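You operate a simulated robot arm through the tools that you are given. There is no shell and no other tool.

You run a simulated robot arm. Do the job below in one go: nothing can be reset, and whatever is moved stays where it is left.

JOB
Set the controls near the top of the media shelf. At the end: the volume knob of the small screen is turned to 4; the power key of the small screen is switched up; the input key of the small screen is switched on; the power switch of the game console is switched on; whatever was shut is shut again. Leave all else as you found it, and nothing knocked over.
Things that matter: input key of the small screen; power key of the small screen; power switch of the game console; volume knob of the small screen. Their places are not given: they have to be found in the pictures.

The check looks at the end state, three seconds after you hand in, the way a careful person would. Anything else that was tipped, shoved, dropped, spilled or broken makes it a failure.

ROBOT AND FRAMES
A 6-joint arm with a two-finger gripper, fixed in place. Base frame: the origin is on the floor under the middle of its stand, x ahead of it, y to its left, z up; the work surface is at about z = 740. Lengths are in mm, angles in degrees, forces in N, time in s.
It reaches about 1572 mm from its shoulder. Its first joint turns from -166.0 to 166.0 degrees. Payload 2.45 kg.
The tool frame sits at the grasp point between the pads (the TCP): z along the fingers, y along the line on which they close. The tips reach 20 mm beyond it. The gripper opens to 140 mm; its body begins 168 mm behind the TCP.
Orientation is that of the tool frame in the base frame, as a unit quaternion [x, y, z, w]. With the fingers straight down and closing along the base's y, the tool's x points along the base's -x, its y along +y and its z along -z.

CONTROLS
- The arm moves only by the tool move_arm. Its argument "series" is one flat list of numbers, 7 for each row, row after row: the finger opening in mm, from 0 to 140, then the shift along the tool's x, y, z in mm, then the turn, a rotation vector about the tool's x, y, z in degrees. In form: [jaw, dx, dy, dz, ax, ay, az, jaw, dx, dy, dz, ax, ay, az, ...]. A call has 1 to 20 rows; each row shifts and turns the commanded pose from where the row before left it, along the tool's axes as they then stand. Each row takes 0.2 s and may step no farther than 50 mm and 8.6 degrees from the row before; otherwise, or with a gripper value out of range, the whole call is refused. Where a pose cannot be reached the arm comes as near as it can. A force on the tool above 40 N (or 10 N above the force at the start of the call, whichever is more), or a blocked arm, ends the call early, and 0.2 s more pass. The fingers move at their own pace (about 45 mm/s each) and stop on an object; they squeeze with about 25 N. The grip force told is the motor's: it shows also when the fingers shut on nothing. Time passes only in rows, and 0.2 s behind the last, so rows that do not move let the fingers close. The reply holds the time, the measured pose of the TCP, the force on the tool along the base axes, the opening and the grip force, in the units named above and with some noise, with the torque about the TCP (base axes, N m) and any sound that the robot's microphone picked up.
- Cameras (640 x 400 px; columns grow to the right, rows downward): "scene" is fixed at [397.7, 499.9, 1383]; the picture's right is [-0.82, -0.58, 0.00], its down [-0.32, 0.45, -0.83] and it looks along [0.48, -0.68, -0.56] (base axes); focal length 321 px, centre (320, 200). "wrist" rides on the gripper at [78, 11, -209] in the tool frame; the picture's right is [-0.14, 0.99, 0.00], its down [-0.92, -0.13, -0.37] and it looks along [-0.37, -0.05, 0.93] (tool axes); focal length 280 px, centre (320, 200).
- camera(camera): a new picture of that camera. It takes no simulated time.
- point_at(camera, pixels): for up to 12 pixels [column, row] of the newest picture of that camera ("zoom" is the newest enlarged one), the place [x, y, z] in the base frame of the surface seen there, good to about 2 mm. It takes no simulated time.
- inspect(camera, box): a new picture of the part [left, top, right, bottom] of that camera's present view, enlarged. It takes no simulated time.
- sign_off(): hands the job in; it is judged then, once.

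Unless the task says otherwise, let go and move clear before handing in.

The tools are called after "Request:" by a JSON object that holds its "op" and its "data". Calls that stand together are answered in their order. move_arm: Moves the arm, as the interface text tells. Its arguments: {"type":"object","properties":{"series":{"type":"array","items":{"type":"number"}}},"required":["series"]} The other tools are called the same way: camera (camera) takes a picture; point_at (camera, pixels) gives the place of the surface under pixels of a picture; inspect (camera, box) takes an enlarged picture of a part of a camera's view; sign_off () hands the job in.

At the start:

```text
time_s: 0.0
eef_pos: [635.1, 145.4, 1163.4]
tool_rot: [0.0, 1.0, 0.0, 0.0]
wrist_force: [0.0, -0.3, -0.3]
torque: [0.01, -0.01, -0.02]
gripper_width: 140.0
finger_force: 0.0
```

scene: 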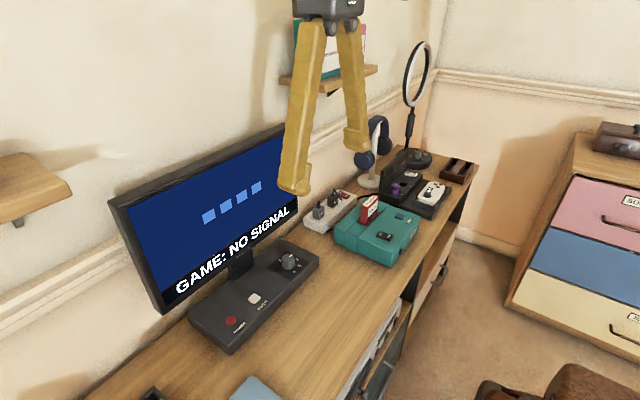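
wrist: 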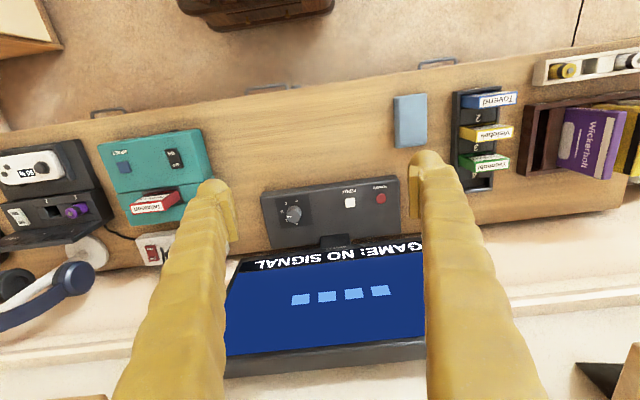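

The scene picture shows a small screen with a control panel (knob near 289,261, white key near 254,298, red key near 231,321) and a teal console (near 378,235). I'll look closer at both in enlarged views.

Request:
{"op": "inspect", "data": {"camera": "scene", "box": [180, 230, 340, 360]}}

Request:
{"op": "inspect", "data": {"camera": "wrist", "box": [250, 160, 410, 260]}}

Request:
{"op": "inspect", "data": {"camera": "wrist", "box": [90, 120, 220, 230]}}

Request:
{"op": "inspect", "data": {"camera": "scene", "box": [290, 160, 460, 280]}}

```text
3.08 times, centred on (260, 295) of scene
```

zoom: 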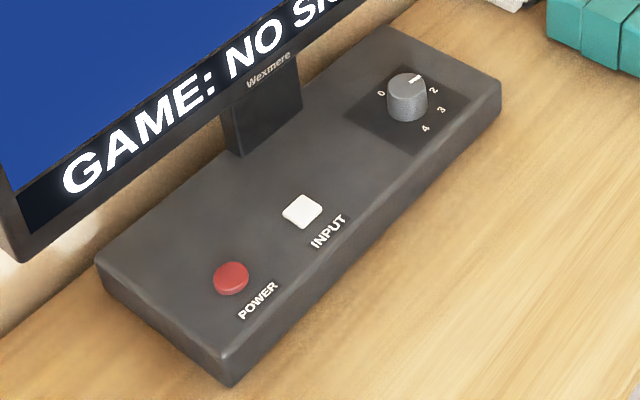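

```text
4.00 times, centred on (330, 210) of wrist
```

zoom: 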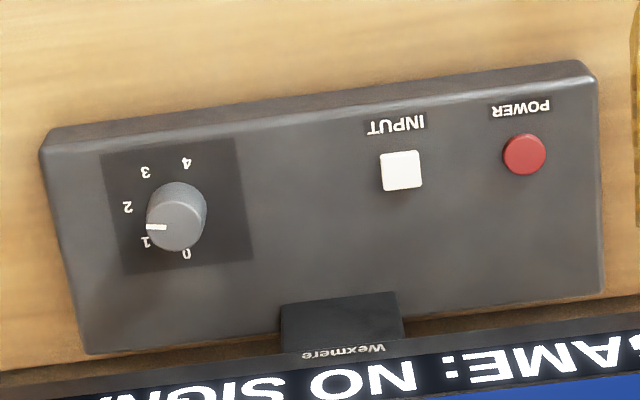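

```text
3.64 times, centred on (155, 175) of wrist
```

zoom: 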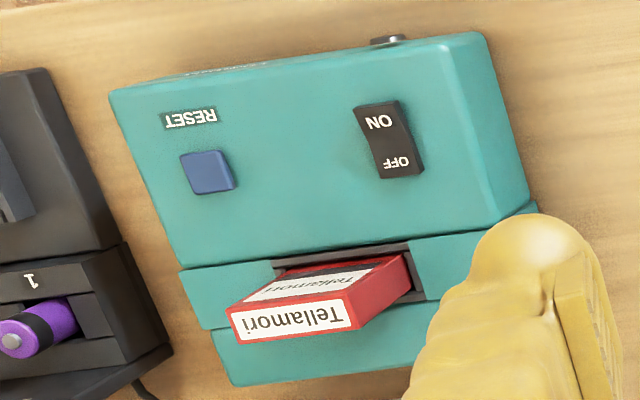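

```text
3.33 times, centred on (375, 220) of scene
```

zoom: 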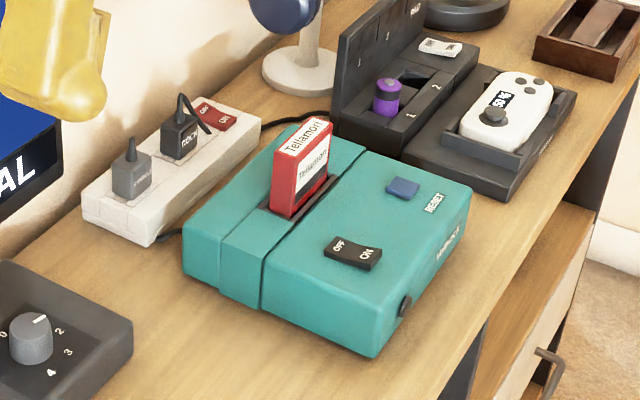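

The panel holds a volume knob (pointer near 1), a white INPUT key and a red POWER key; the teal console has a black OFF/ON rocker. I'll measure the places of these in the scene and the wrist view.

Request:
{"op": "point_at", "data": {"camera": "wrist", "pixels": [[293, 213], [350, 202], [381, 198], [264, 195], [398, 178], [270, 245], [400, 232], [365, 202], [173, 150], [175, 162], [195, 160], [320, 225]]}}

Request:
{"op": "inspect", "data": {"camera": "scene", "box": [340, 210, 420, 260]}}

Request:
{"op": "inspect", "data": {"camera": "scene", "box": [210, 280, 290, 330]}}

```text
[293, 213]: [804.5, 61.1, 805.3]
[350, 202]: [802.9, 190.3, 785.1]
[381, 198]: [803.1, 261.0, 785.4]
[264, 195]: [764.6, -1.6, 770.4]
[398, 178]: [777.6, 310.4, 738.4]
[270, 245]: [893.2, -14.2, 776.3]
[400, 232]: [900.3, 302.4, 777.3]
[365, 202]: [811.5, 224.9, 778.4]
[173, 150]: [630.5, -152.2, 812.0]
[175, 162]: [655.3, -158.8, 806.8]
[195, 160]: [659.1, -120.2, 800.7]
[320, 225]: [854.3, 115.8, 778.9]
```

```text
8.00 times, centred on (380, 235) of scene
```

zoom: 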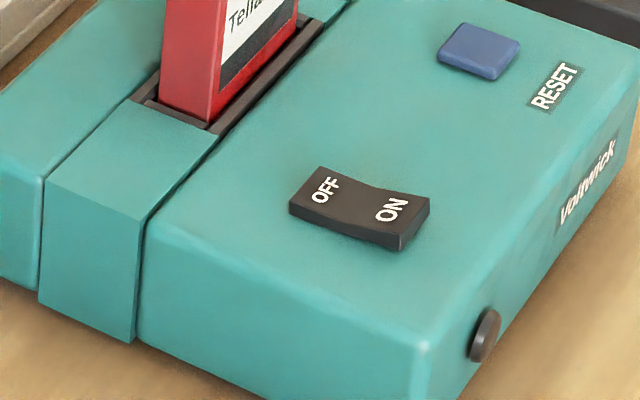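

```text
8.00 times, centred on (250, 305) of scene
```

zoom: 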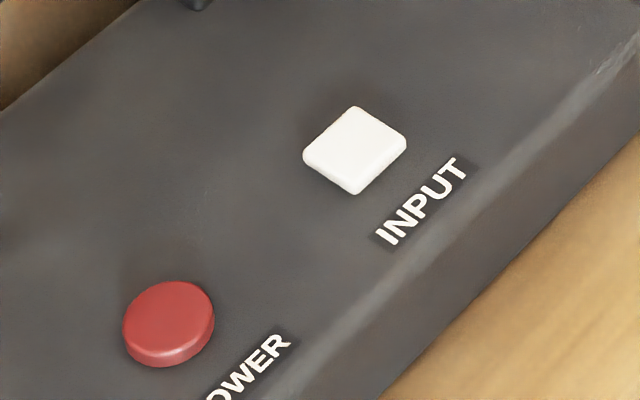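

The rocker's ON end looks raised (OFF pressed), and both keys stand about 7 mm above the panel. I'll measure the screen and surroundings for clearance, and the rocker more precisely.

Request:
{"op": "point_at", "data": {"camera": "scene", "pixels": [[112, 203], [163, 312], [280, 128], [298, 210], [200, 215], [240, 262], [368, 205], [361, 222], [340, 195], [320, 212], [309, 68], [330, 80]]}}

Request:
{"op": "inspect", "data": {"camera": "wrist", "box": [155, 138, 195, 178]}}

```text
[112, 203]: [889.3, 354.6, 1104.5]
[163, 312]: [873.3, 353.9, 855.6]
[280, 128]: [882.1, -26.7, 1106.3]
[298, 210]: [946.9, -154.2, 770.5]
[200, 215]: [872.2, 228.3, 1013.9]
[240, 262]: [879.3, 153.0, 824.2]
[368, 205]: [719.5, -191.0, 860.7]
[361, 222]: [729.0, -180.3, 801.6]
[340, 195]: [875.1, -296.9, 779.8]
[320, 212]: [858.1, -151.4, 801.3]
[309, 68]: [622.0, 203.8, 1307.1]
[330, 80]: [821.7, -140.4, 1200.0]
```

```text
10.00 times, centred on (175, 158) of wrist
```

zoom: 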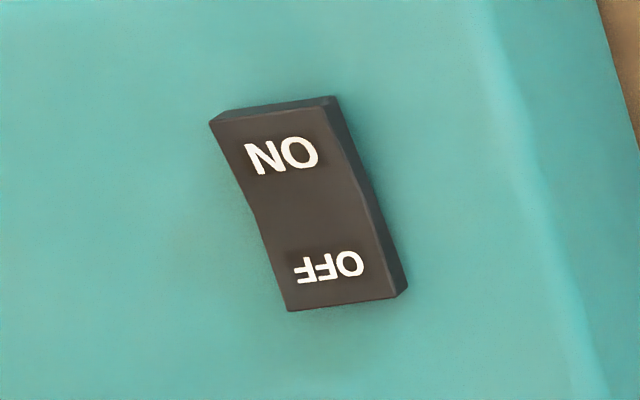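

The screen face is at x≈872, panel top at z≈778, keys at about (803,190) and (803,261), knob at (804,61). I'll lower the open hand a bit in front of the screen for a closer wrist view of the panel.

Request:
{"op": "move_arm", "data": {"series": [140, -10, 5, 45, 0, 0, 0, 140, -10, 5, 45, 0, 0, 0, 140, -10, 5, 45, 0, 0, 0, 140, -10, 5, 40, 0, 0, 0]}}

Request:
{"op": "camera", "data": {"camera": "wrist"}}

```text
time_s: 1.0
eef_pos: [675.0, 164.8, 987.9]
tool_rot: [-0.001, 1.0, 0.0, 0.001]
wrist_force: [0.1, -0.3, 0.6]
torque: [0.0, 0.0, -0.02]
gripper_width: 139.9
finger_force: 0.0
```

```text
taken
```

wrist: 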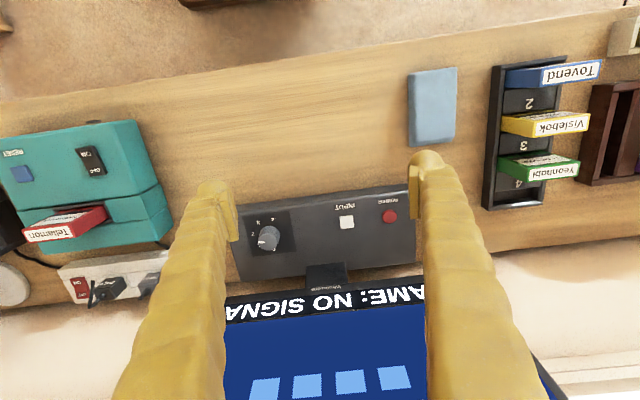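

The panel is now between the fingertips in the wrist view (knob near 269,237; keys near 347,222 and 390,216). I'll zoom in on the panel.

Request:
{"op": "inspect", "data": {"camera": "wrist", "box": [325, 190, 415, 246]}}

Request:
{"op": "inspect", "data": {"camera": "wrist", "box": [235, 200, 315, 270]}}

Request:
{"op": "inspect", "data": {"camera": "wrist", "box": [50, 120, 150, 190]}}

```text
7.11 times, centred on (370, 218) of wrist
```

zoom: 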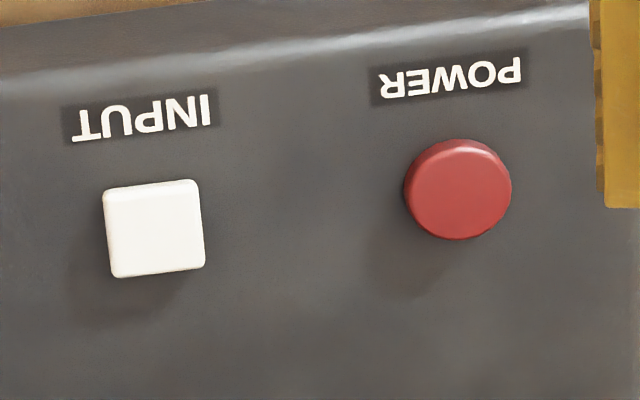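

```text
5.71 times, centred on (275, 235) of wrist
```

zoom: 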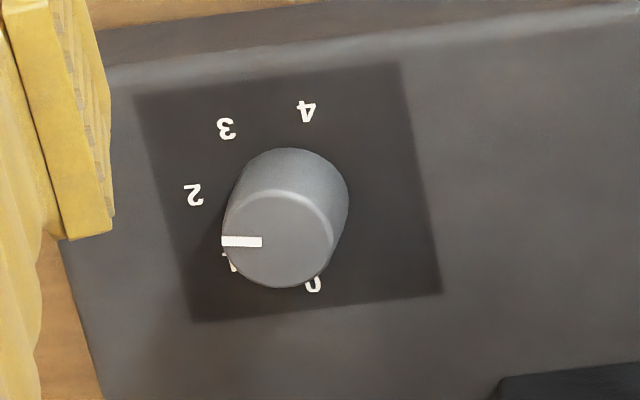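

```text
5.71 times, centred on (100, 155) of wrist
```

zoom: 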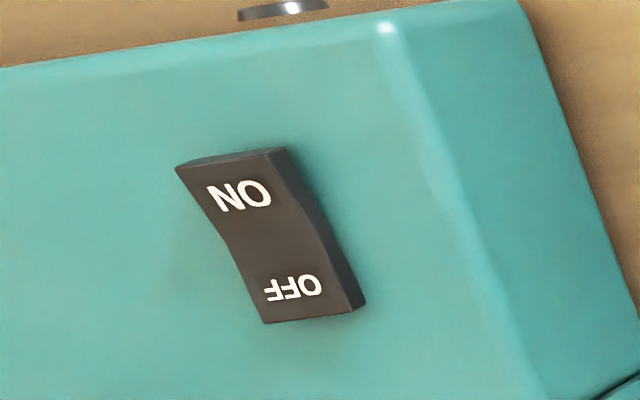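

The pointer seems to aim at about the image's left, near label 2 or 1; I'll measure the label, pointer and knob places to settle the dial angles.

Request:
{"op": "inspect", "data": {"camera": "wrist", "box": [235, 200, 315, 270]}}

Request:
{"op": "point_at", "data": {"camera": "zoom", "pixels": [[307, 111], [226, 128], [194, 195], [231, 264], [313, 285], [227, 241], [257, 242], [278, 240], [330, 240], [133, 98], [400, 62], [442, 293]]}}

Request:
{"op": "inspect", "data": {"camera": "scene", "box": [260, 235, 320, 285]}}

```text
5.71 times, centred on (275, 235) of wrist
```

zoom: 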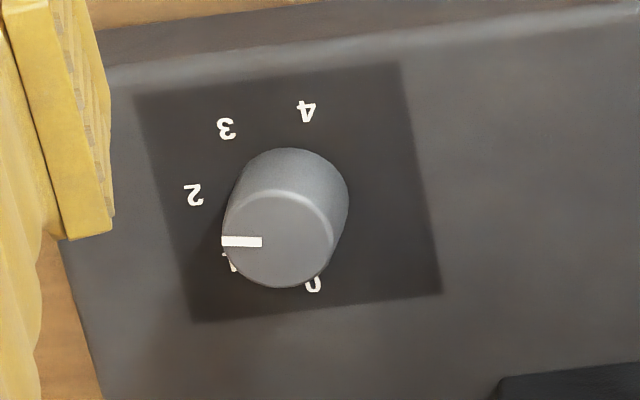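

```text
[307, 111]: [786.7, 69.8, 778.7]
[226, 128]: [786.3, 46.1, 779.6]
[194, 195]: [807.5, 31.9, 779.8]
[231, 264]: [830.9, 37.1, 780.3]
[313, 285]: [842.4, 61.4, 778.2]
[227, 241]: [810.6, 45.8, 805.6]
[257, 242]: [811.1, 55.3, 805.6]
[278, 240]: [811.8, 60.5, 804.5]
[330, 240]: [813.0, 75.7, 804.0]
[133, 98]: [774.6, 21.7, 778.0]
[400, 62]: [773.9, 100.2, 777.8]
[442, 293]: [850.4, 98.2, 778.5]
```

```text
8.00 times, centred on (290, 260) of scene
```

zoom: 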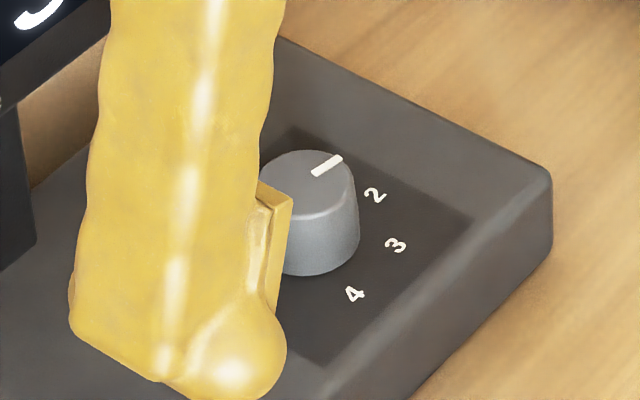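

The dial labels run 0→4 clockwise at about 50° steps around (812,61), and the pointer is near 2 now. Next I'll compare the two keys' heights with several points each.

Request:
{"op": "inspect", "data": {"camera": "wrist", "box": [325, 190, 415, 246]}}

Request:
{"op": "point_at", "data": {"camera": "zoom", "pixels": [[130, 205], [175, 205], [155, 230], [130, 255], [180, 250], [435, 180], [470, 170], [455, 195], [480, 200], [440, 210], [300, 200], [330, 260]]}}

Request:
{"op": "inspect", "data": {"camera": "scene", "box": [215, 285, 275, 335]}}

Request:
{"op": "camera", "data": {"camera": "scene"}}

```text
7.11 times, centred on (370, 218) of wrist
```

zoom: 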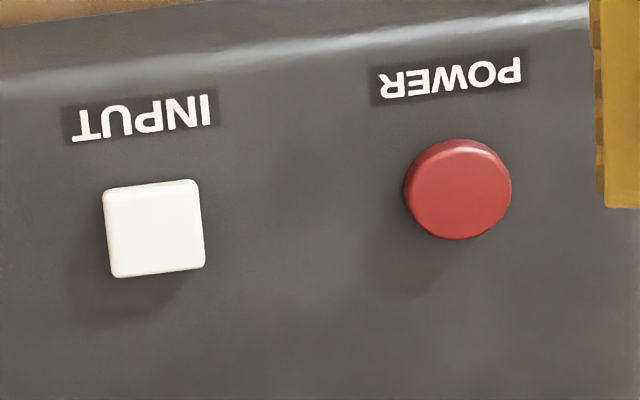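

```text
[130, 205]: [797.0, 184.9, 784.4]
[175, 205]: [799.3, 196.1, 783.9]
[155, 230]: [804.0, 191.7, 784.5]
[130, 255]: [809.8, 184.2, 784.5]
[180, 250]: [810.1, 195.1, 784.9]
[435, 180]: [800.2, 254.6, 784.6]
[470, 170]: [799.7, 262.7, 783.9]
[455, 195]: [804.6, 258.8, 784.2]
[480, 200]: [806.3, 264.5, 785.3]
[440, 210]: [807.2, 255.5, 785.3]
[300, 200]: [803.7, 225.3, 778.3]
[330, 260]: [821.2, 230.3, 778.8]
```

```text
8.00 times, centred on (245, 310) of scene
```

zoom: 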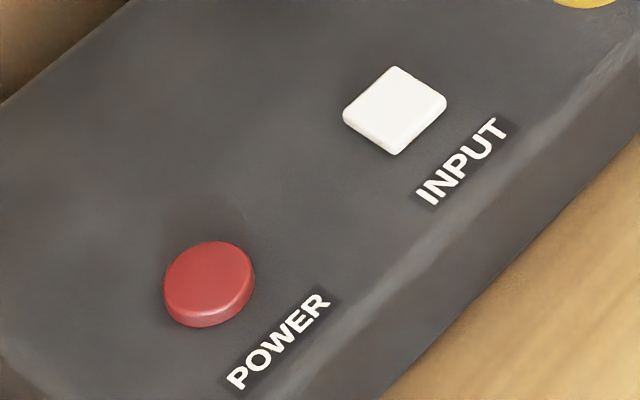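

```text
taken
```

scene: 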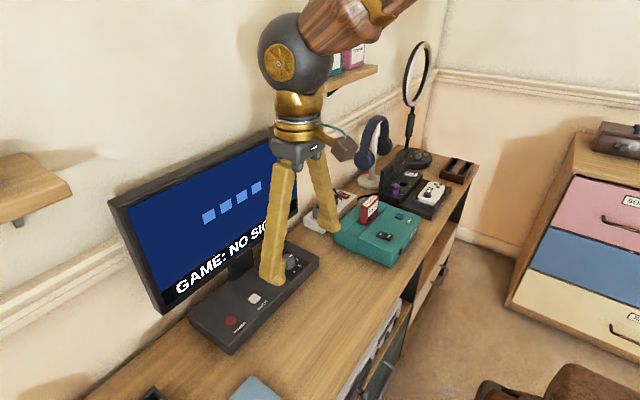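

Both keys stand about 6 mm proud (tops at z≈784.5) at (804,190) and (804,259), with the screen still on "GAME: NO SIGNAL". I'll lean the hand 12° away from the screen, close the fingers and hover above the INPUT key.

Request:
{"op": "move_arm", "data": {"series": [0, 0, 0, 0, 0, -6, 0, 0, 0, 0, 0, 0, -6, 0, 0, -18.7, 5, 32.2, 0, 0, 0, 0, -18.7, 5, 32.2, 0, 0, 0, 0, -18.7, 5, 32.2, 0, 0, 0, 0, -18.7, 5, 32.2, 0, 0, 0, 0, -18.7, 5, 32.2, 0, 0, 0, 0, 0, 0, 0, 0, 0, 0, 0, 0, 0, 0, 0, 0, 0]}}

Request:
{"op": "camera", "data": {"camera": "wrist"}}

Request:
{"op": "camera", "data": {"camera": "scene"}}

```text
time_s: 3.0
eef_pos: [800.3, 189.5, 851.0]
tool_rot: [0.0, 0.995, 0.0, 0.104]
wrist_force: [-0.1, 0.0, 0.5]
torque: [0.03, 0.02, 0.0]
gripper_width: 0.0
finger_force: 25.7
```

```text
taken
```

wrist: 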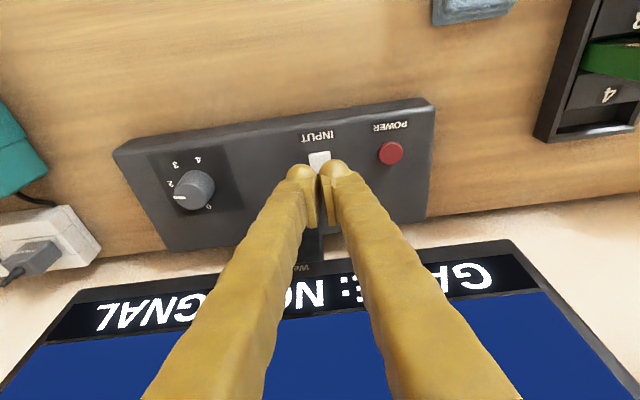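

```text
taken
```

scene: 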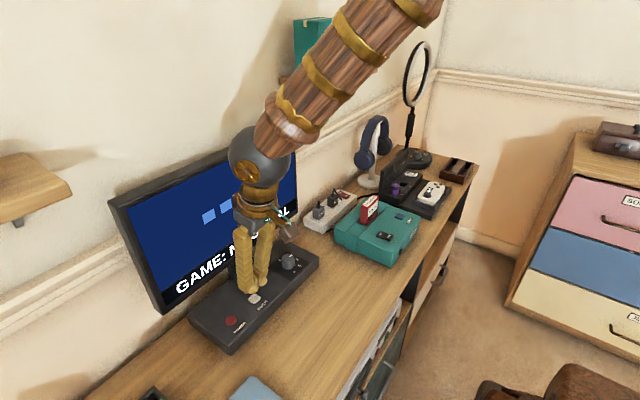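

The closed fingertips hover just above the INPUT key (scene near 250,290). I'll zoom in to see the shape of the tips before pressing.

Request:
{"op": "inspect", "data": {"camera": "scene", "box": [210, 250, 310, 320]}}

Request:
{"op": "inspect", "data": {"camera": "wrist", "box": [270, 130, 370, 240]}}

```text
5.71 times, centred on (260, 285) of scene
```

zoom: 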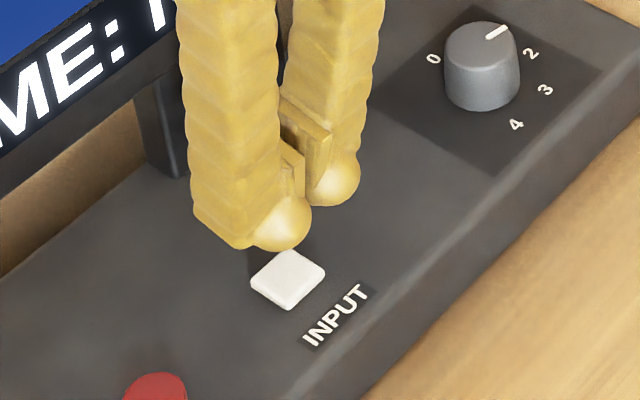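

```text
3.64 times, centred on (320, 185) of wrist
```

zoom: 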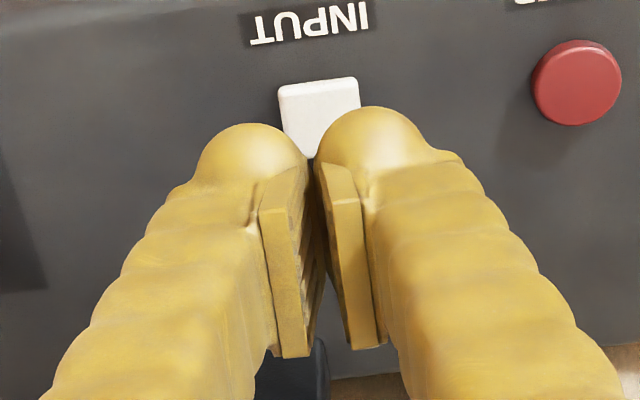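

The tips are rounded bulbs on either side of the pads, so I'll press with a single bulb. I'll measure the bulbs' places in this zoom.

Request:
{"op": "point_at", "data": {"camera": "zoom", "pixels": [[250, 130], [215, 150], [295, 150], [250, 150], [370, 112], [325, 140], [420, 140], [370, 140], [340, 185], [280, 195], [335, 160], [375, 345]]}}

Request:
{"op": "inspect", "data": {"camera": "scene", "box": [210, 250, 310, 320]}}

```text
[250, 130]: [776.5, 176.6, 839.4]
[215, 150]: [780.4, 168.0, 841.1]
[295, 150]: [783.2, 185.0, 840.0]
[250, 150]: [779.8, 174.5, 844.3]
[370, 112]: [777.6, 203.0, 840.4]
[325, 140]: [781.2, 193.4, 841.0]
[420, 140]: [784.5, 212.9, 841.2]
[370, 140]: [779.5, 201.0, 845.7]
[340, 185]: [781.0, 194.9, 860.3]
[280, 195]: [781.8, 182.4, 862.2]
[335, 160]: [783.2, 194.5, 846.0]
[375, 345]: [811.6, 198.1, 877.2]
```

```text
5.71 times, centred on (260, 285) of scene
```

zoom: 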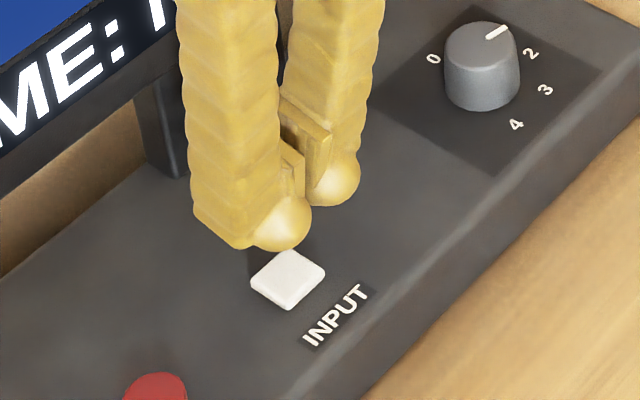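

The bulbs' lowest fronts sit about 11 mm toward −x and ±13 mm sideways from the TCP. I'll shift so the +y bulb is over the INPUT key and come down to just above it.

Request:
{"op": "move_arm", "data": {"series": [0, -14.7, -12.5, 3.1, 0, 0, 0, 0, 3.7, 0, 17.6, 0, 0, 0, 0, 3.7, 0, 17.6, 0, 0, 0]}}

Request:
{"op": "inspect", "data": {"camera": "scene", "box": [210, 250, 310, 320]}}

Request:
{"op": "inspect", "data": {"camera": "wrist", "box": [270, 130, 370, 240]}}

```text
time_s: 3.8
eef_pos: [815.0, 175.3, 815.6]
tool_rot: [0.0, 0.995, 0.0, 0.105]
wrist_force: [0.0, -0.5, -0.4]
torque: [0.01, 0.01, 0.01]
gripper_width: 0.2
finger_force: 25.1
```

```text
5.71 times, centred on (260, 285) of scene
```

zoom: 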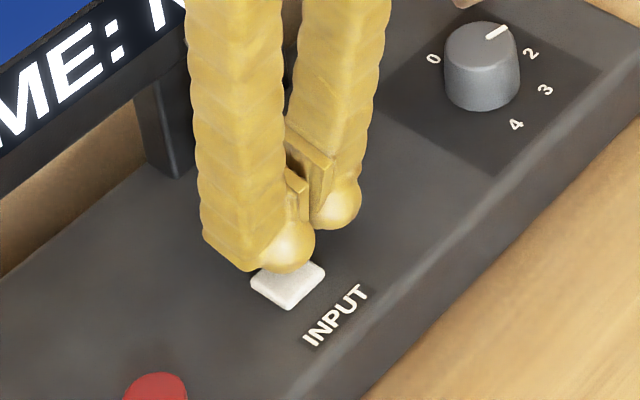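

```text
3.64 times, centred on (320, 185) of wrist
```

zoom: 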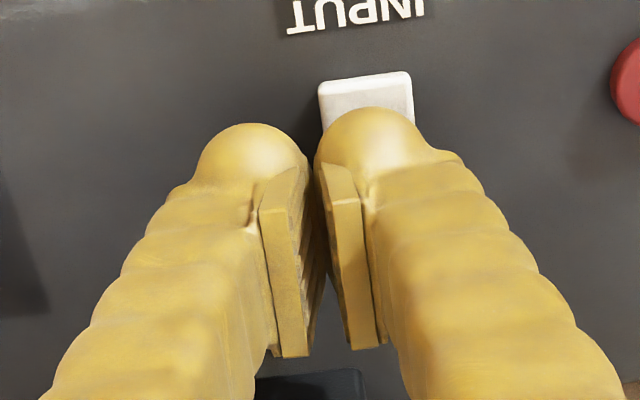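

The +y bulb is right above the white key. I'll go down in small steps and watch the vertical force.

Request:
{"op": "move_arm", "data": {"series": [0, 0.42, 0, 1.96, 0, 0, 0, 0, 0.42, 0, 1.96, 0, 0, 0]}}

Request:
{"op": "move_arm", "data": {"series": [0, 0.42, 0, 1.96, 0, 0, 0]}}

Request:
{"op": "move_arm", "data": {"series": [0, 0.42, 0, 1.96, 0, 0, 0]}}

```text
time_s: 4.4
eef_pos: [815.5, 176.4, 810.1]
tool_rot: [-0.001, 0.995, 0.0, 0.105]
wrist_force: [-0.7, -0.7, 0.5]
torque: [0.0, -0.03, 0.03]
gripper_width: 0.0
finger_force: 25.1
```

```text
time_s: 4.8
eef_pos: [814.7, 176.1, 809.2]
tool_rot: [0.001, 0.995, 0.0, 0.105]
wrist_force: [-0.1, -0.6, 0.0]
torque: [-0.01, -0.03, -0.03]
gripper_width: 0.2
finger_force: 24.6
```

```text
time_s: 5.2
eef_pos: [815.1, 176.4, 806.5]
tool_rot: [-0.001, 0.995, 0.0, 0.105]
wrist_force: [-0.4, 0.6, -0.1]
torque: [0.02, 0.04, 0.01]
gripper_width: 0.0
finger_force: 24.8
```

No contact yet at TCP z≈807; I'll keep stepping down gently.

Request:
{"op": "move_arm", "data": {"series": [0, 0.31, 0, 1.47, 0, 0, 0]}}

Request:
{"op": "move_arm", "data": {"series": [0, 0.31, 0, 1.47, 0, 0, 0]}}

```text
time_s: 5.6
eef_pos: [816.0, 176.4, 804.7]
tool_rot: [0.0, 0.994, 0.0, 0.106]
wrist_force: [0.3, -1.3, 2.4]
torque: [-0.02, -0.01, 0.03]
gripper_width: 0.0
finger_force: 25.2
heard: click
```

```text
time_s: 6.0
eef_pos: [815.4, 176.6, 805.5]
tool_rot: [0.0, 0.994, 0.0, 0.105]
wrist_force: [0.1, -1.4, 2.1]
torque: [-0.01, 0.04, -0.01]
gripper_width: 0.0
finger_force: 25.0
```

A click was heard with about 2.4 N up. I'll lift off and look at the key and the screen.

Request:
{"op": "move_arm", "data": {"series": [0, -3.1, 0, -14.7, 0, 0, 0, 0, -6.2, 0, -29.4, 0, 0, 0]}}

Request:
{"op": "camera", "data": {"camera": "scene"}}

Request:
{"op": "camera", "data": {"camera": "wrist"}}

Request:
{"op": "inspect", "data": {"camera": "scene", "box": [210, 270, 300, 335]}}

```text
time_s: 6.6
eef_pos: [815.5, 176.8, 849.6]
tool_rot: [-0.001, 0.994, 0.0, 0.105]
wrist_force: [0.4, 0.1, -1.1]
torque: [-0.03, -0.02, 0.01]
gripper_width: 0.1
finger_force: 24.7
```

```text
taken
```

scene: 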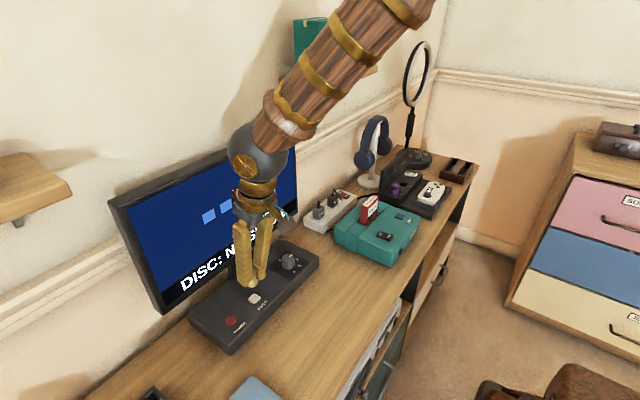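

```text
taken
```

wrist: 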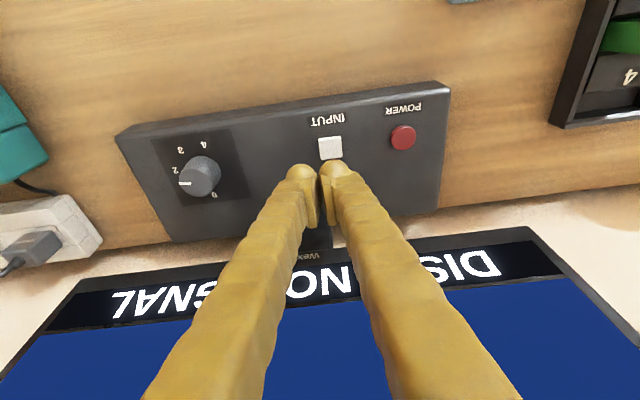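

```text
6.15 times, centred on (255, 302) of scene
```

zoom: 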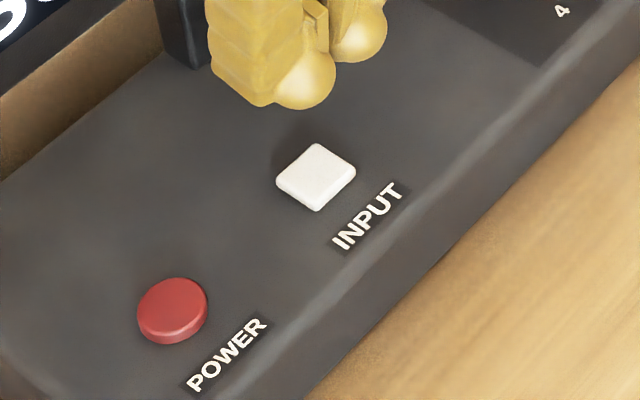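

The screen now reads "DISC: NO SIGNAL", so the input key changed the input. I'll measure both keys' heights to see whether INPUT latched down.

Request:
{"op": "inspect", "data": {"camera": "wrist", "box": [300, 95, 440, 175]}}

Request:
{"op": "point_at", "data": {"camera": "zoom", "pixels": [[110, 205], [160, 205], [135, 235], [120, 270], [165, 265], [440, 170], [485, 165], [465, 190], [450, 215], [490, 210], [300, 200], [300, 260]]}}

```text
4.57 times, centred on (370, 135) of wrist
```

zoom: 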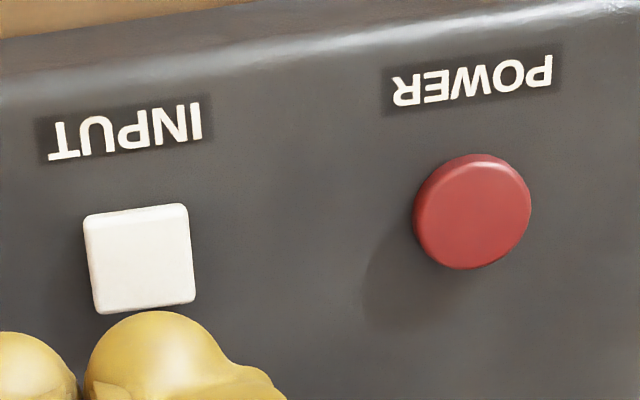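

```text
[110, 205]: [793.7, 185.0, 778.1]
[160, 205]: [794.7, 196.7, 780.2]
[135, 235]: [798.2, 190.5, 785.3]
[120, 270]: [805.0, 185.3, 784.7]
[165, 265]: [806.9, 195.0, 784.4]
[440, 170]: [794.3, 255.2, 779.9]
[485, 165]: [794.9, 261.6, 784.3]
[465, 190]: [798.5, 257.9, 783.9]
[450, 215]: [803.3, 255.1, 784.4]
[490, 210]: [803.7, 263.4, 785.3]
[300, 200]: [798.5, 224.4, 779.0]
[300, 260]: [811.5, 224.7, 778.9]
```

The INPUT key stands as high as before, so it seems to spring back. I'll look at the same enlarged scene box as at the start to compare the key precisely.

Request:
{"op": "inspect", "data": {"camera": "scene", "box": [210, 280, 290, 330]}}

Request:
{"op": "inspect", "data": {"camera": "scene", "box": [100, 120, 310, 320]}}

```text
8.00 times, centred on (250, 305) of scene
```

zoom: 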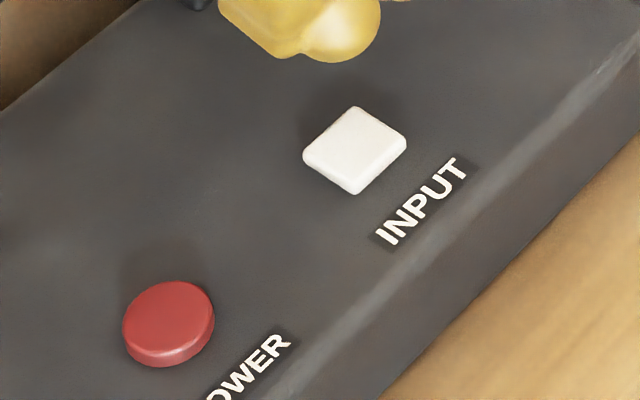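

```text
2.00 times, centred on (205, 220) of scene
```

zoom: 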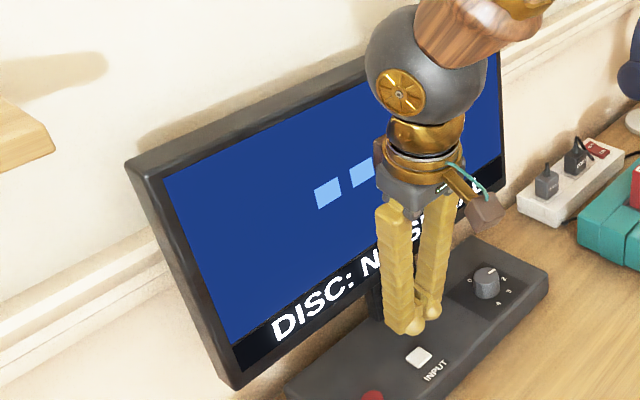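

The key looks unchanged, so it springs back and the effect shows only on the screen (GAME → DISC). I'll now press the POWER key the same way with the +y bulb to see what it does.

Request:
{"op": "move_arm", "data": {"series": [0, 0, 35, 0, 0, 0, 0, 0, 0, 34.5, 0, 0, 0, 0, 0, 4.2, 0, 19.6, 0, 0, 0, 0, 4.2, 0, 19.6, 0, 0, 0]}}

Request:
{"op": "inspect", "data": {"camera": "scene", "box": [190, 270, 290, 340]}}

```text
time_s: 7.6
eef_pos: [816.1, 245.8, 808.5]
tool_rot: [0.0, 0.994, 0.0, 0.105]
wrist_force: [0.6, -0.1, -0.2]
torque: [-0.01, 0.02, 0.0]
gripper_width: 0.0
finger_force: 24.9
```

```text
5.71 times, centred on (240, 305) of scene
```

zoom: 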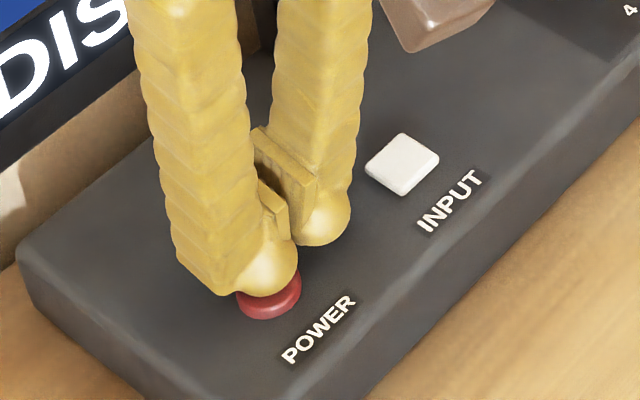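

The bulb is just above the red key. I'll step down until the click.

Request:
{"op": "move_arm", "data": {"series": [0, 0.31, 0, 1.47, 0, 0, 0]}}

Request:
{"op": "move_arm", "data": {"series": [0, 0.31, 0, 1.47, 0, 0, 0]}}

Request:
{"op": "move_arm", "data": {"series": [0, 0.21, 0, 0.98, 0, 0, 0]}}

```text
time_s: 8.0
eef_pos: [814.6, 246.7, 806.5]
tool_rot: [0.0, 0.995, 0.0, 0.105]
wrist_force: [0.7, -0.3, 1.0]
torque: [0.01, -0.02, 0.01]
gripper_width: 0.1
finger_force: 24.8
```

```text
time_s: 8.4
eef_pos: [815.0, 247.1, 805.9]
tool_rot: [0.0, 0.994, 0.0, 0.105]
wrist_force: [0.2, 0.0, 1.1]
torque: [0.02, 0.03, 0.02]
gripper_width: 0.0
finger_force: 24.7
heard: click
```

```text
time_s: 8.8
eef_pos: [815.6, 246.3, 804.3]
tool_rot: [0.0, 0.995, 0.0, 0.104]
wrist_force: [-0.3, -1.4, 2.4]
torque: [-0.02, 0.01, 0.02]
gripper_width: 0.0
finger_force: 24.6
```

The POWER key clicked as well. I'll lift off and look at the screen and the key.

Request:
{"op": "move_arm", "data": {"series": [0, -3.1, 0, -14.7, 0, 0, 0, 0, -6.2, 0, -29.4, 0, 0, 0]}}

Request:
{"op": "camera", "data": {"camera": "scene"}}

Request:
{"op": "camera", "data": {"camera": "wrist"}}

Request:
{"op": "inspect", "data": {"camera": "scene", "box": [210, 280, 290, 330]}}

```text
time_s: 9.4
eef_pos: [815.7, 246.4, 849.6]
tool_rot: [0.0, 0.995, 0.0, 0.104]
wrist_force: [-0.2, 0.6, 0.1]
torque: [0.01, 0.0, 0.0]
gripper_width: 0.0
finger_force: 25.4
```

```text
taken
```

scene: 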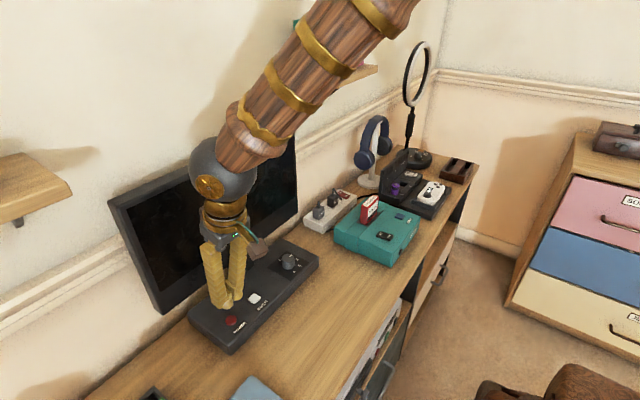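

```text
taken
```

wrist: 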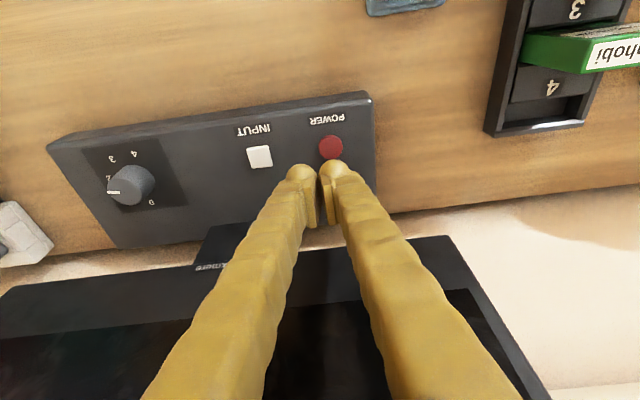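

```text
8.00 times, centred on (250, 305) of scene
```

zoom: 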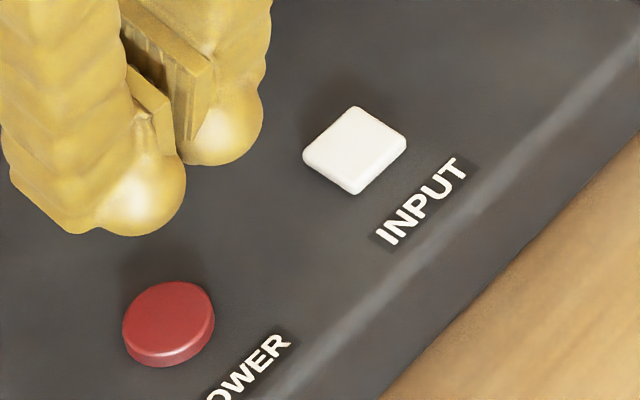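

The screen went dark, and the red key's height is unchanged too, so both keys are spring-back toggles. Next I'll go to the volume knob: rise, open to 70, move over (812,61) and twist −27° about the vertical.

Request:
{"op": "move_arm", "data": {"series": [0, -7.3, 0, -34.2, 0, 0, 0, 70, 0.9, -46.35, -0.2, 0, 0, 0, 70, 0.9, -46.35, -0.2, 0, 0, 0, 70, 0.9, -46.35, -0.2, 0, 0, 0, 70, 0.9, -46.35, -0.2, 0, 0, 0, 70, 0, 0, 0, -1.404, 0, -6.6, 70, 0, 0, 0, -1.404, 0, -6.6, 70, 0, 0, 0, -1.404, 0, -6.6, 70, 0, 0, 0, -1.404, 0, -6.6]}}

Request:
{"op": "camera", "data": {"camera": "wrist"}}

Request:
{"op": "camera", "data": {"camera": "scene"}}

```text
time_s: 11.4
eef_pos: [811.7, 61.0, 885.0]
tool_rot: [-0.234, 0.967, 0.024, 0.101]
wrist_force: [0.0, 0.2, -0.4]
torque: [0.0, -0.03, -0.04]
gripper_width: 70.1
finger_force: 0.2
```

```text
taken
```

wrist: 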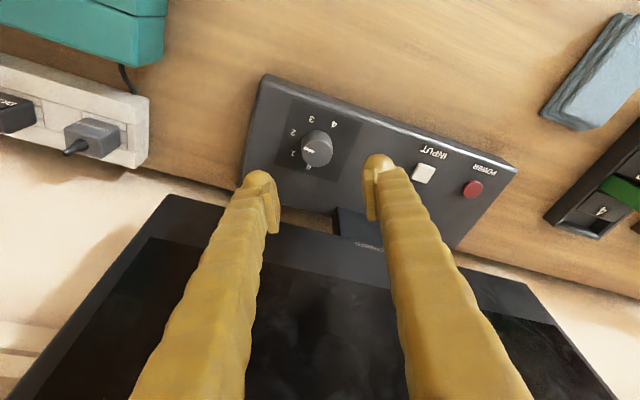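

```text
taken
```

scene: 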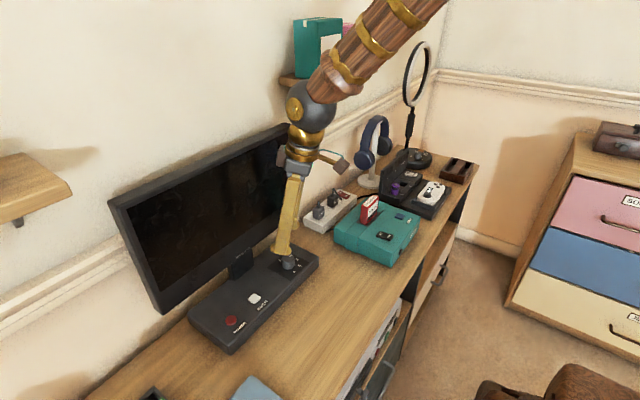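

The open fingers straddle the knob (wrist picture, knob near 317,148). I'll descend around it to TCP z≈803.

Request:
{"op": "move_arm", "data": {"series": [60, 4.2, 0, 19.6, 0, 0, 0, 60, 4.2, 0, 19.6, 0, 0, 0, 60, 4.2, 0, 19.6, 0, 0, 0, 60, 2.08, 0, 9.78, 0, 0, 0, 60, 1.87, 0, 8.8, 0, 0, 0]}}

Request:
{"op": "camera", "data": {"camera": "wrist"}}

Request:
{"op": "inspect", "data": {"camera": "scene", "box": [230, 210, 340, 300]}}

```text
time_s: 12.6
eef_pos: [811.2, 60.5, 805.5]
tool_rot: [-0.232, 0.967, 0.024, 0.102]
wrist_force: [-0.9, 0.5, 0.5]
torque: [-0.03, 0.02, -0.02]
gripper_width: 60.0
finger_force: 0.0
```

```text
taken
```

wrist: 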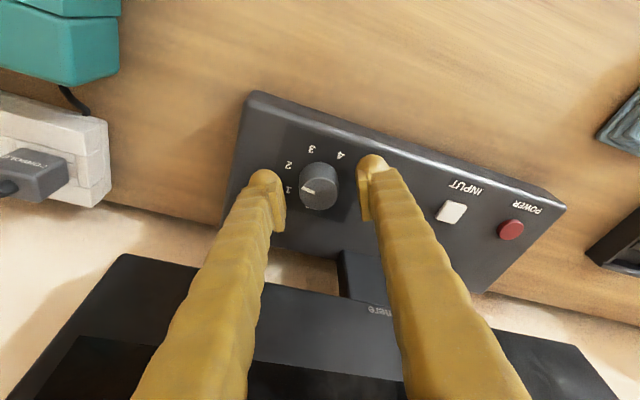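

```text
4.44 times, centred on (285, 255) of scene
```

zoom: 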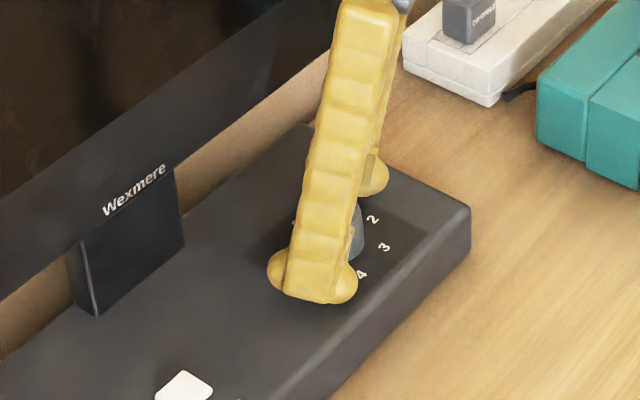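

The pads straddle the knob with clearance. I'll lower 1.5 mm more and close on it.

Request:
{"op": "move_arm", "data": {"series": [60, 0.31, 0, 1.47, 0, 0, 0, 0, 0, 0, 0, 0, 0, 0, 0, 0, 0, 0, 0, 0, 0, 0, 0, 0, 0, 0, 0, 0, 0, 0, 0, 0, 0, 0, 0]}}

Request:
{"op": "inspect", "data": {"camera": "wrist", "box": [220, 120, 420, 245]}}

```text
time_s: 13.8
eef_pos: [811.9, 59.1, 804.7]
tool_rot: [-0.232, 0.967, 0.023, 0.102]
wrist_force: [6.1, -11.4, -4.9]
torque: [-0.12, -0.07, -0.02]
gripper_width: 31.2
finger_force: 45.0
```

```text
3.20 times, centred on (320, 182) of wrist
```

zoom: 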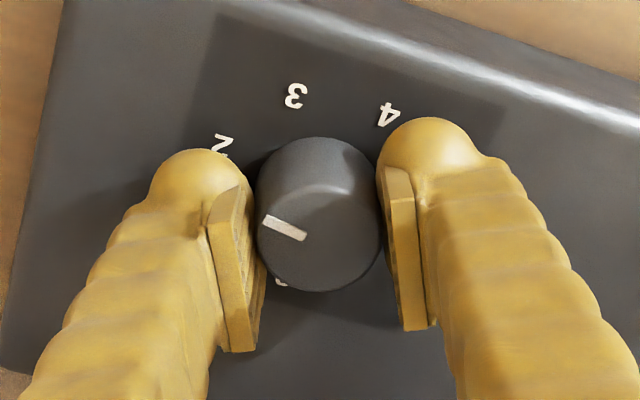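

The knob is gripped at 31 mm, with a sideways load of about 13 N along −tool y. I'll shift 1 mm that way to relieve it, then read the force.

Request:
{"op": "move_arm", "data": {"series": [0, 0, -1.0, 0, 0, 0, 0]}}

```text
time_s: 14.2
eef_pos: [813.0, 60.4, 804.4]
tool_rot: [-0.232, 0.967, 0.025, 0.102]
wrist_force: [-2.4, 0.7, 1.0]
torque: [0.07, 0.0, -0.01]
gripper_width: 31.0
finger_force: 45.7
```

The side load is gone. I'll turn the knob clockwise (seen from above) by about 27° first and check.

Request:
{"op": "move_arm", "data": {"series": [0, 0, 0, 0, 1.404, 0, 6.6, 0, 0, 0, 0, 1.404, 0, 6.6, 0, 0, 0, 0, 1.404, 0, 6.6, 0, 0, 0, 0, 1.404, 0, 6.6]}}

Request:
{"op": "inspect", "data": {"camera": "wrist", "box": [220, 120, 420, 245]}}

```text
time_s: 15.2
eef_pos: [812.8, 59.6, 805.1]
tool_rot: [0.001, 0.995, 0.0, 0.105]
wrist_force: [-6.5, 12.3, 8.1]
torque: [0.1, 0.02, -0.02]
gripper_width: 31.4
finger_force: 44.6
```

```text
3.20 times, centred on (320, 182) of wrist
```

zoom: 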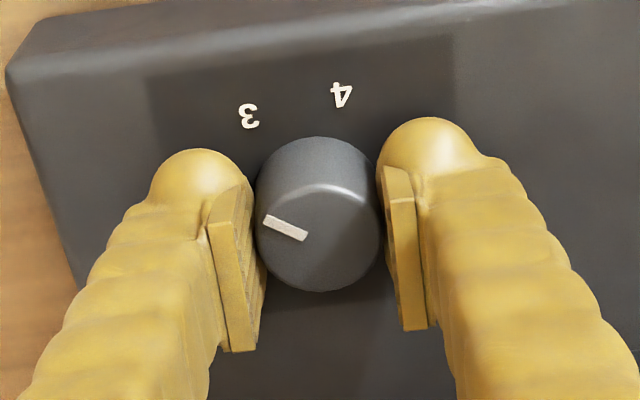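

The knob turned with the fingers. I'll relieve the side load and turn another 27°.

Request:
{"op": "move_arm", "data": {"series": [0, 0.3, 0.9, 0, 0, 0, 0, 0, 0, 0, 0, 1.404, 0, 6.6, 0, 0, 0, 0, 1.404, 0, 6.6, 0, 0, 0, 0, 1.404, 0, 6.6, 0, 0, 0, 0, 1.404, 0, 6.6]}}

Request:
{"op": "inspect", "data": {"camera": "wrist", "box": [220, 120, 420, 245]}}

Request:
{"op": "camera", "data": {"camera": "scene"}}

```text
time_s: 16.4
eef_pos: [811.5, 60.1, 805.8]
tool_rot: [0.234, 0.967, -0.025, 0.101]
wrist_force: [4.2, -20.7, 8.0]
torque: [-0.34, -0.04, -0.02]
gripper_width: 31.0
finger_force: 44.8
```

```text
3.20 times, centred on (320, 182) of wrist
```

zoom: 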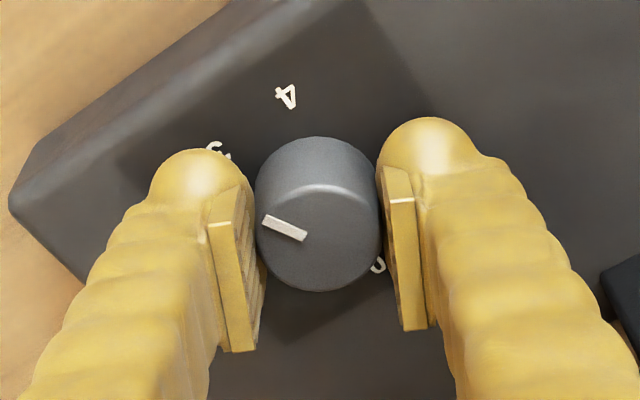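

```text
taken
```

scene: 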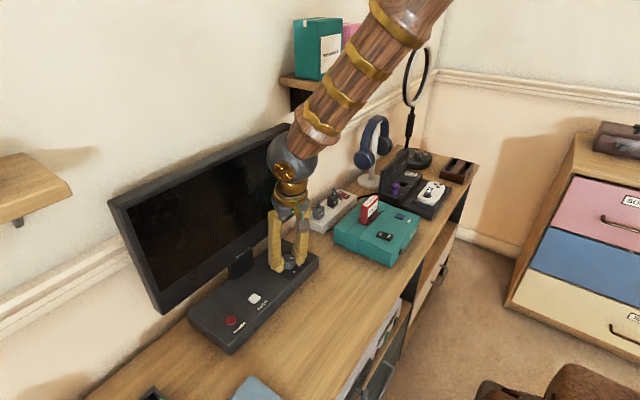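

The pointer should now be near 3. I'll open, twist back 54° around the knob, and close again for the second turn.

Request:
{"op": "move_arm", "data": {"series": [60, 0, 0, 0, 0, 0, 0, 60, 0, 0, 0, 0, 0, 0, 60, 0, 0, 0, 0, 0, 0, 60, 0, 0, 0, -1.604, 0, -7.546, 60, 0, 0, 0, -1.604, 0, -7.546, 60, 0, 0, 0, -1.604, 0, -7.546, 60, 0, 0, 0, -1.604, 0, -7.546, 60, 0, 0, 0, -1.604, 0, -7.546, 60, 0, 0, 0, -1.604, 0, -7.546, 60, 0, 0, 0, -1.604, 0, -7.546]}}

Request:
{"op": "inspect", "data": {"camera": "wrist", "box": [220, 120, 420, 245]}}

```text
time_s: 18.6
eef_pos: [812.4, 59.3, 804.9]
tool_rot: [-0.233, 0.967, 0.025, 0.102]
wrist_force: [0.2, -0.4, 0.4]
torque: [0.03, 0.0, -0.02]
gripper_width: 59.9
finger_force: 0.0
```

```text
3.20 times, centred on (320, 182) of wrist
```

zoom: 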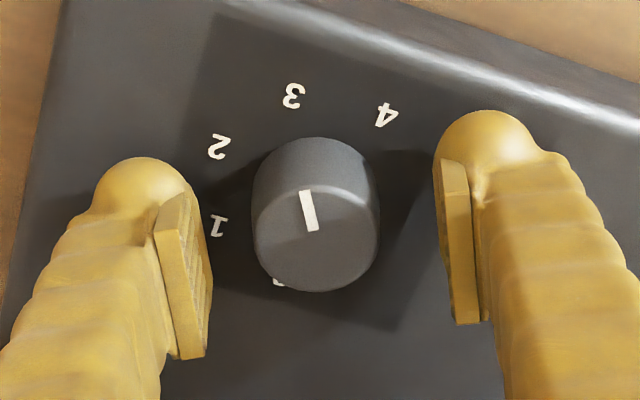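

The knob's pointer is now near 3 (zoom 309,210). I'll measure the pointer's direction before the second turn.

Request:
{"op": "point_at", "data": {"camera": "zoom", "pixels": [[306, 193], [313, 229], [316, 235], [255, 230], [377, 230], [293, 96], [385, 115], [217, 148], [217, 225]]}}

```text
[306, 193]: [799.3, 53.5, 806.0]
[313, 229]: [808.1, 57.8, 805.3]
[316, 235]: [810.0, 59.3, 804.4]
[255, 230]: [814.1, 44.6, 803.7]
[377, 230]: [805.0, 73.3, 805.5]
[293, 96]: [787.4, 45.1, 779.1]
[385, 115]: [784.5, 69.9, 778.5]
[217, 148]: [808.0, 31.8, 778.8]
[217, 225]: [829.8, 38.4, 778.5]
```

The pointer is at about −152° (label 3), and label 4 is at about −200°, so 48° remain. I'll close on the knob again.

Request:
{"op": "move_arm", "data": {"series": [0, 0, 0, 0, 0, 0, 0, 0, 0, 0, 0, 0, 0, 0, 0, 0, 0, 0, 0, 0, 0, 0, 0, 0, 0, 0, 0, 0]}}

```text
time_s: 19.6
eef_pos: [812.3, 60.5, 804.4]
tool_rot: [-0.232, 0.967, 0.024, 0.102]
wrist_force: [6.6, -10.4, -3.6]
torque: [-0.11, -0.09, -0.03]
gripper_width: 31.4
finger_force: 44.7
```

Same grip as before. I'll relieve the side load by 0.7 mm and turn 48° clockwise.

Request:
{"op": "move_arm", "data": {"series": [0, 0, -0.7, 0, 0, 0, 0, 0, 0, 0, 0, 1.663, 0, 7.825, 0, 0, 0, 0, 1.663, 0, 7.825, 0, 0, 0, 0, 1.663, 0, 7.825, 0, 0, 0, 0, 1.663, 0, 7.825, 0, 0, 0, 0, 1.663, 0, 7.825, 0, 0, 0, 0, 1.663, 0, 7.825]}}

Request:
{"op": "inspect", "data": {"camera": "wrist", "box": [220, 120, 420, 245]}}

```text
time_s: 21.2
eef_pos: [812.4, 60.4, 804.1]
tool_rot: [0.183, 0.978, -0.019, 0.103]
wrist_force: [1.5, 6.2, 5.4]
torque: [0.05, 0.03, -0.02]
gripper_width: 31.6
finger_force: 45.2
```

```text
3.20 times, centred on (320, 182) of wrist
```

zoom: 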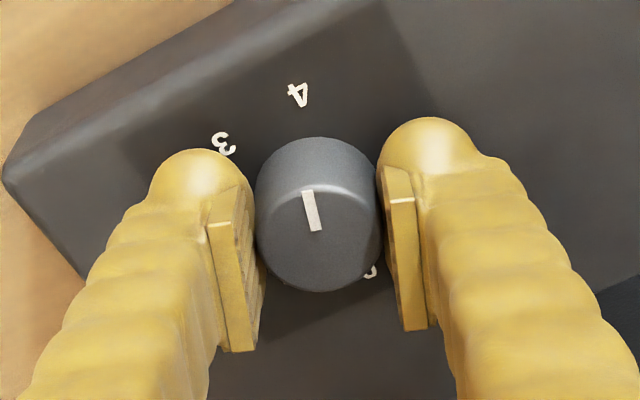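

The pointer now aims at about label 4 (zoom 311,210 toward 298,95). I'll release and measure it.

Request:
{"op": "move_arm", "data": {"series": [60, 0, 0, 0, 0, 0, 0, 60, 0, 0, 0, 0, 0, 0, 60, 0, 0, 0, 0, 0, 0]}}

Request:
{"op": "inspect", "data": {"camera": "wrist", "box": [270, 130, 370, 220]}}

```text
time_s: 22.0
eef_pos: [811.9, 60.4, 804.9]
tool_rot: [0.181, 0.978, -0.019, 0.104]
wrist_force: [0.2, 0.4, -0.4]
torque: [0.03, -0.02, 0.02]
gripper_width: 60.1
finger_force: 0.1
```

```text
4.44 times, centred on (320, 175) of wrist
```

zoom: 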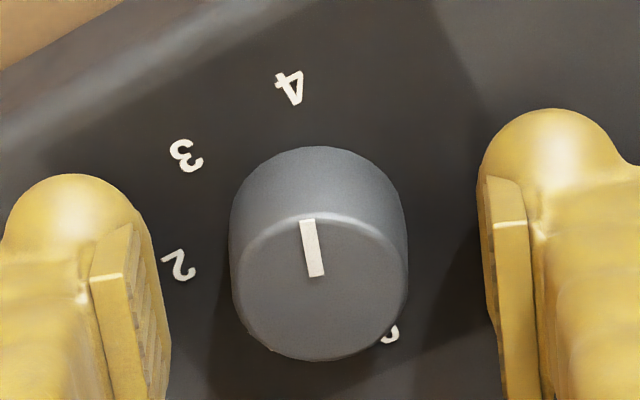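

Request:
{"op": "point_at", "data": {"camera": "zoom", "pixels": [[306, 224], [317, 271], [311, 248], [290, 87], [185, 157], [180, 264], [390, 333], [234, 270], [405, 270], [275, 350], [320, 285]]}}

```text
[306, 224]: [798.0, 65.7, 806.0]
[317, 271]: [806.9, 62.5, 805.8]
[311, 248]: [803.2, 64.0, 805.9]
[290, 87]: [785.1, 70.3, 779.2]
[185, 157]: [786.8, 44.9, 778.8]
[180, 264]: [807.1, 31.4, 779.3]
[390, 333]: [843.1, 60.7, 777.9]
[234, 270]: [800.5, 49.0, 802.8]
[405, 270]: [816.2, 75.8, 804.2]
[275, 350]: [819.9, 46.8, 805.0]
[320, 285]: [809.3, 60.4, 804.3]
```

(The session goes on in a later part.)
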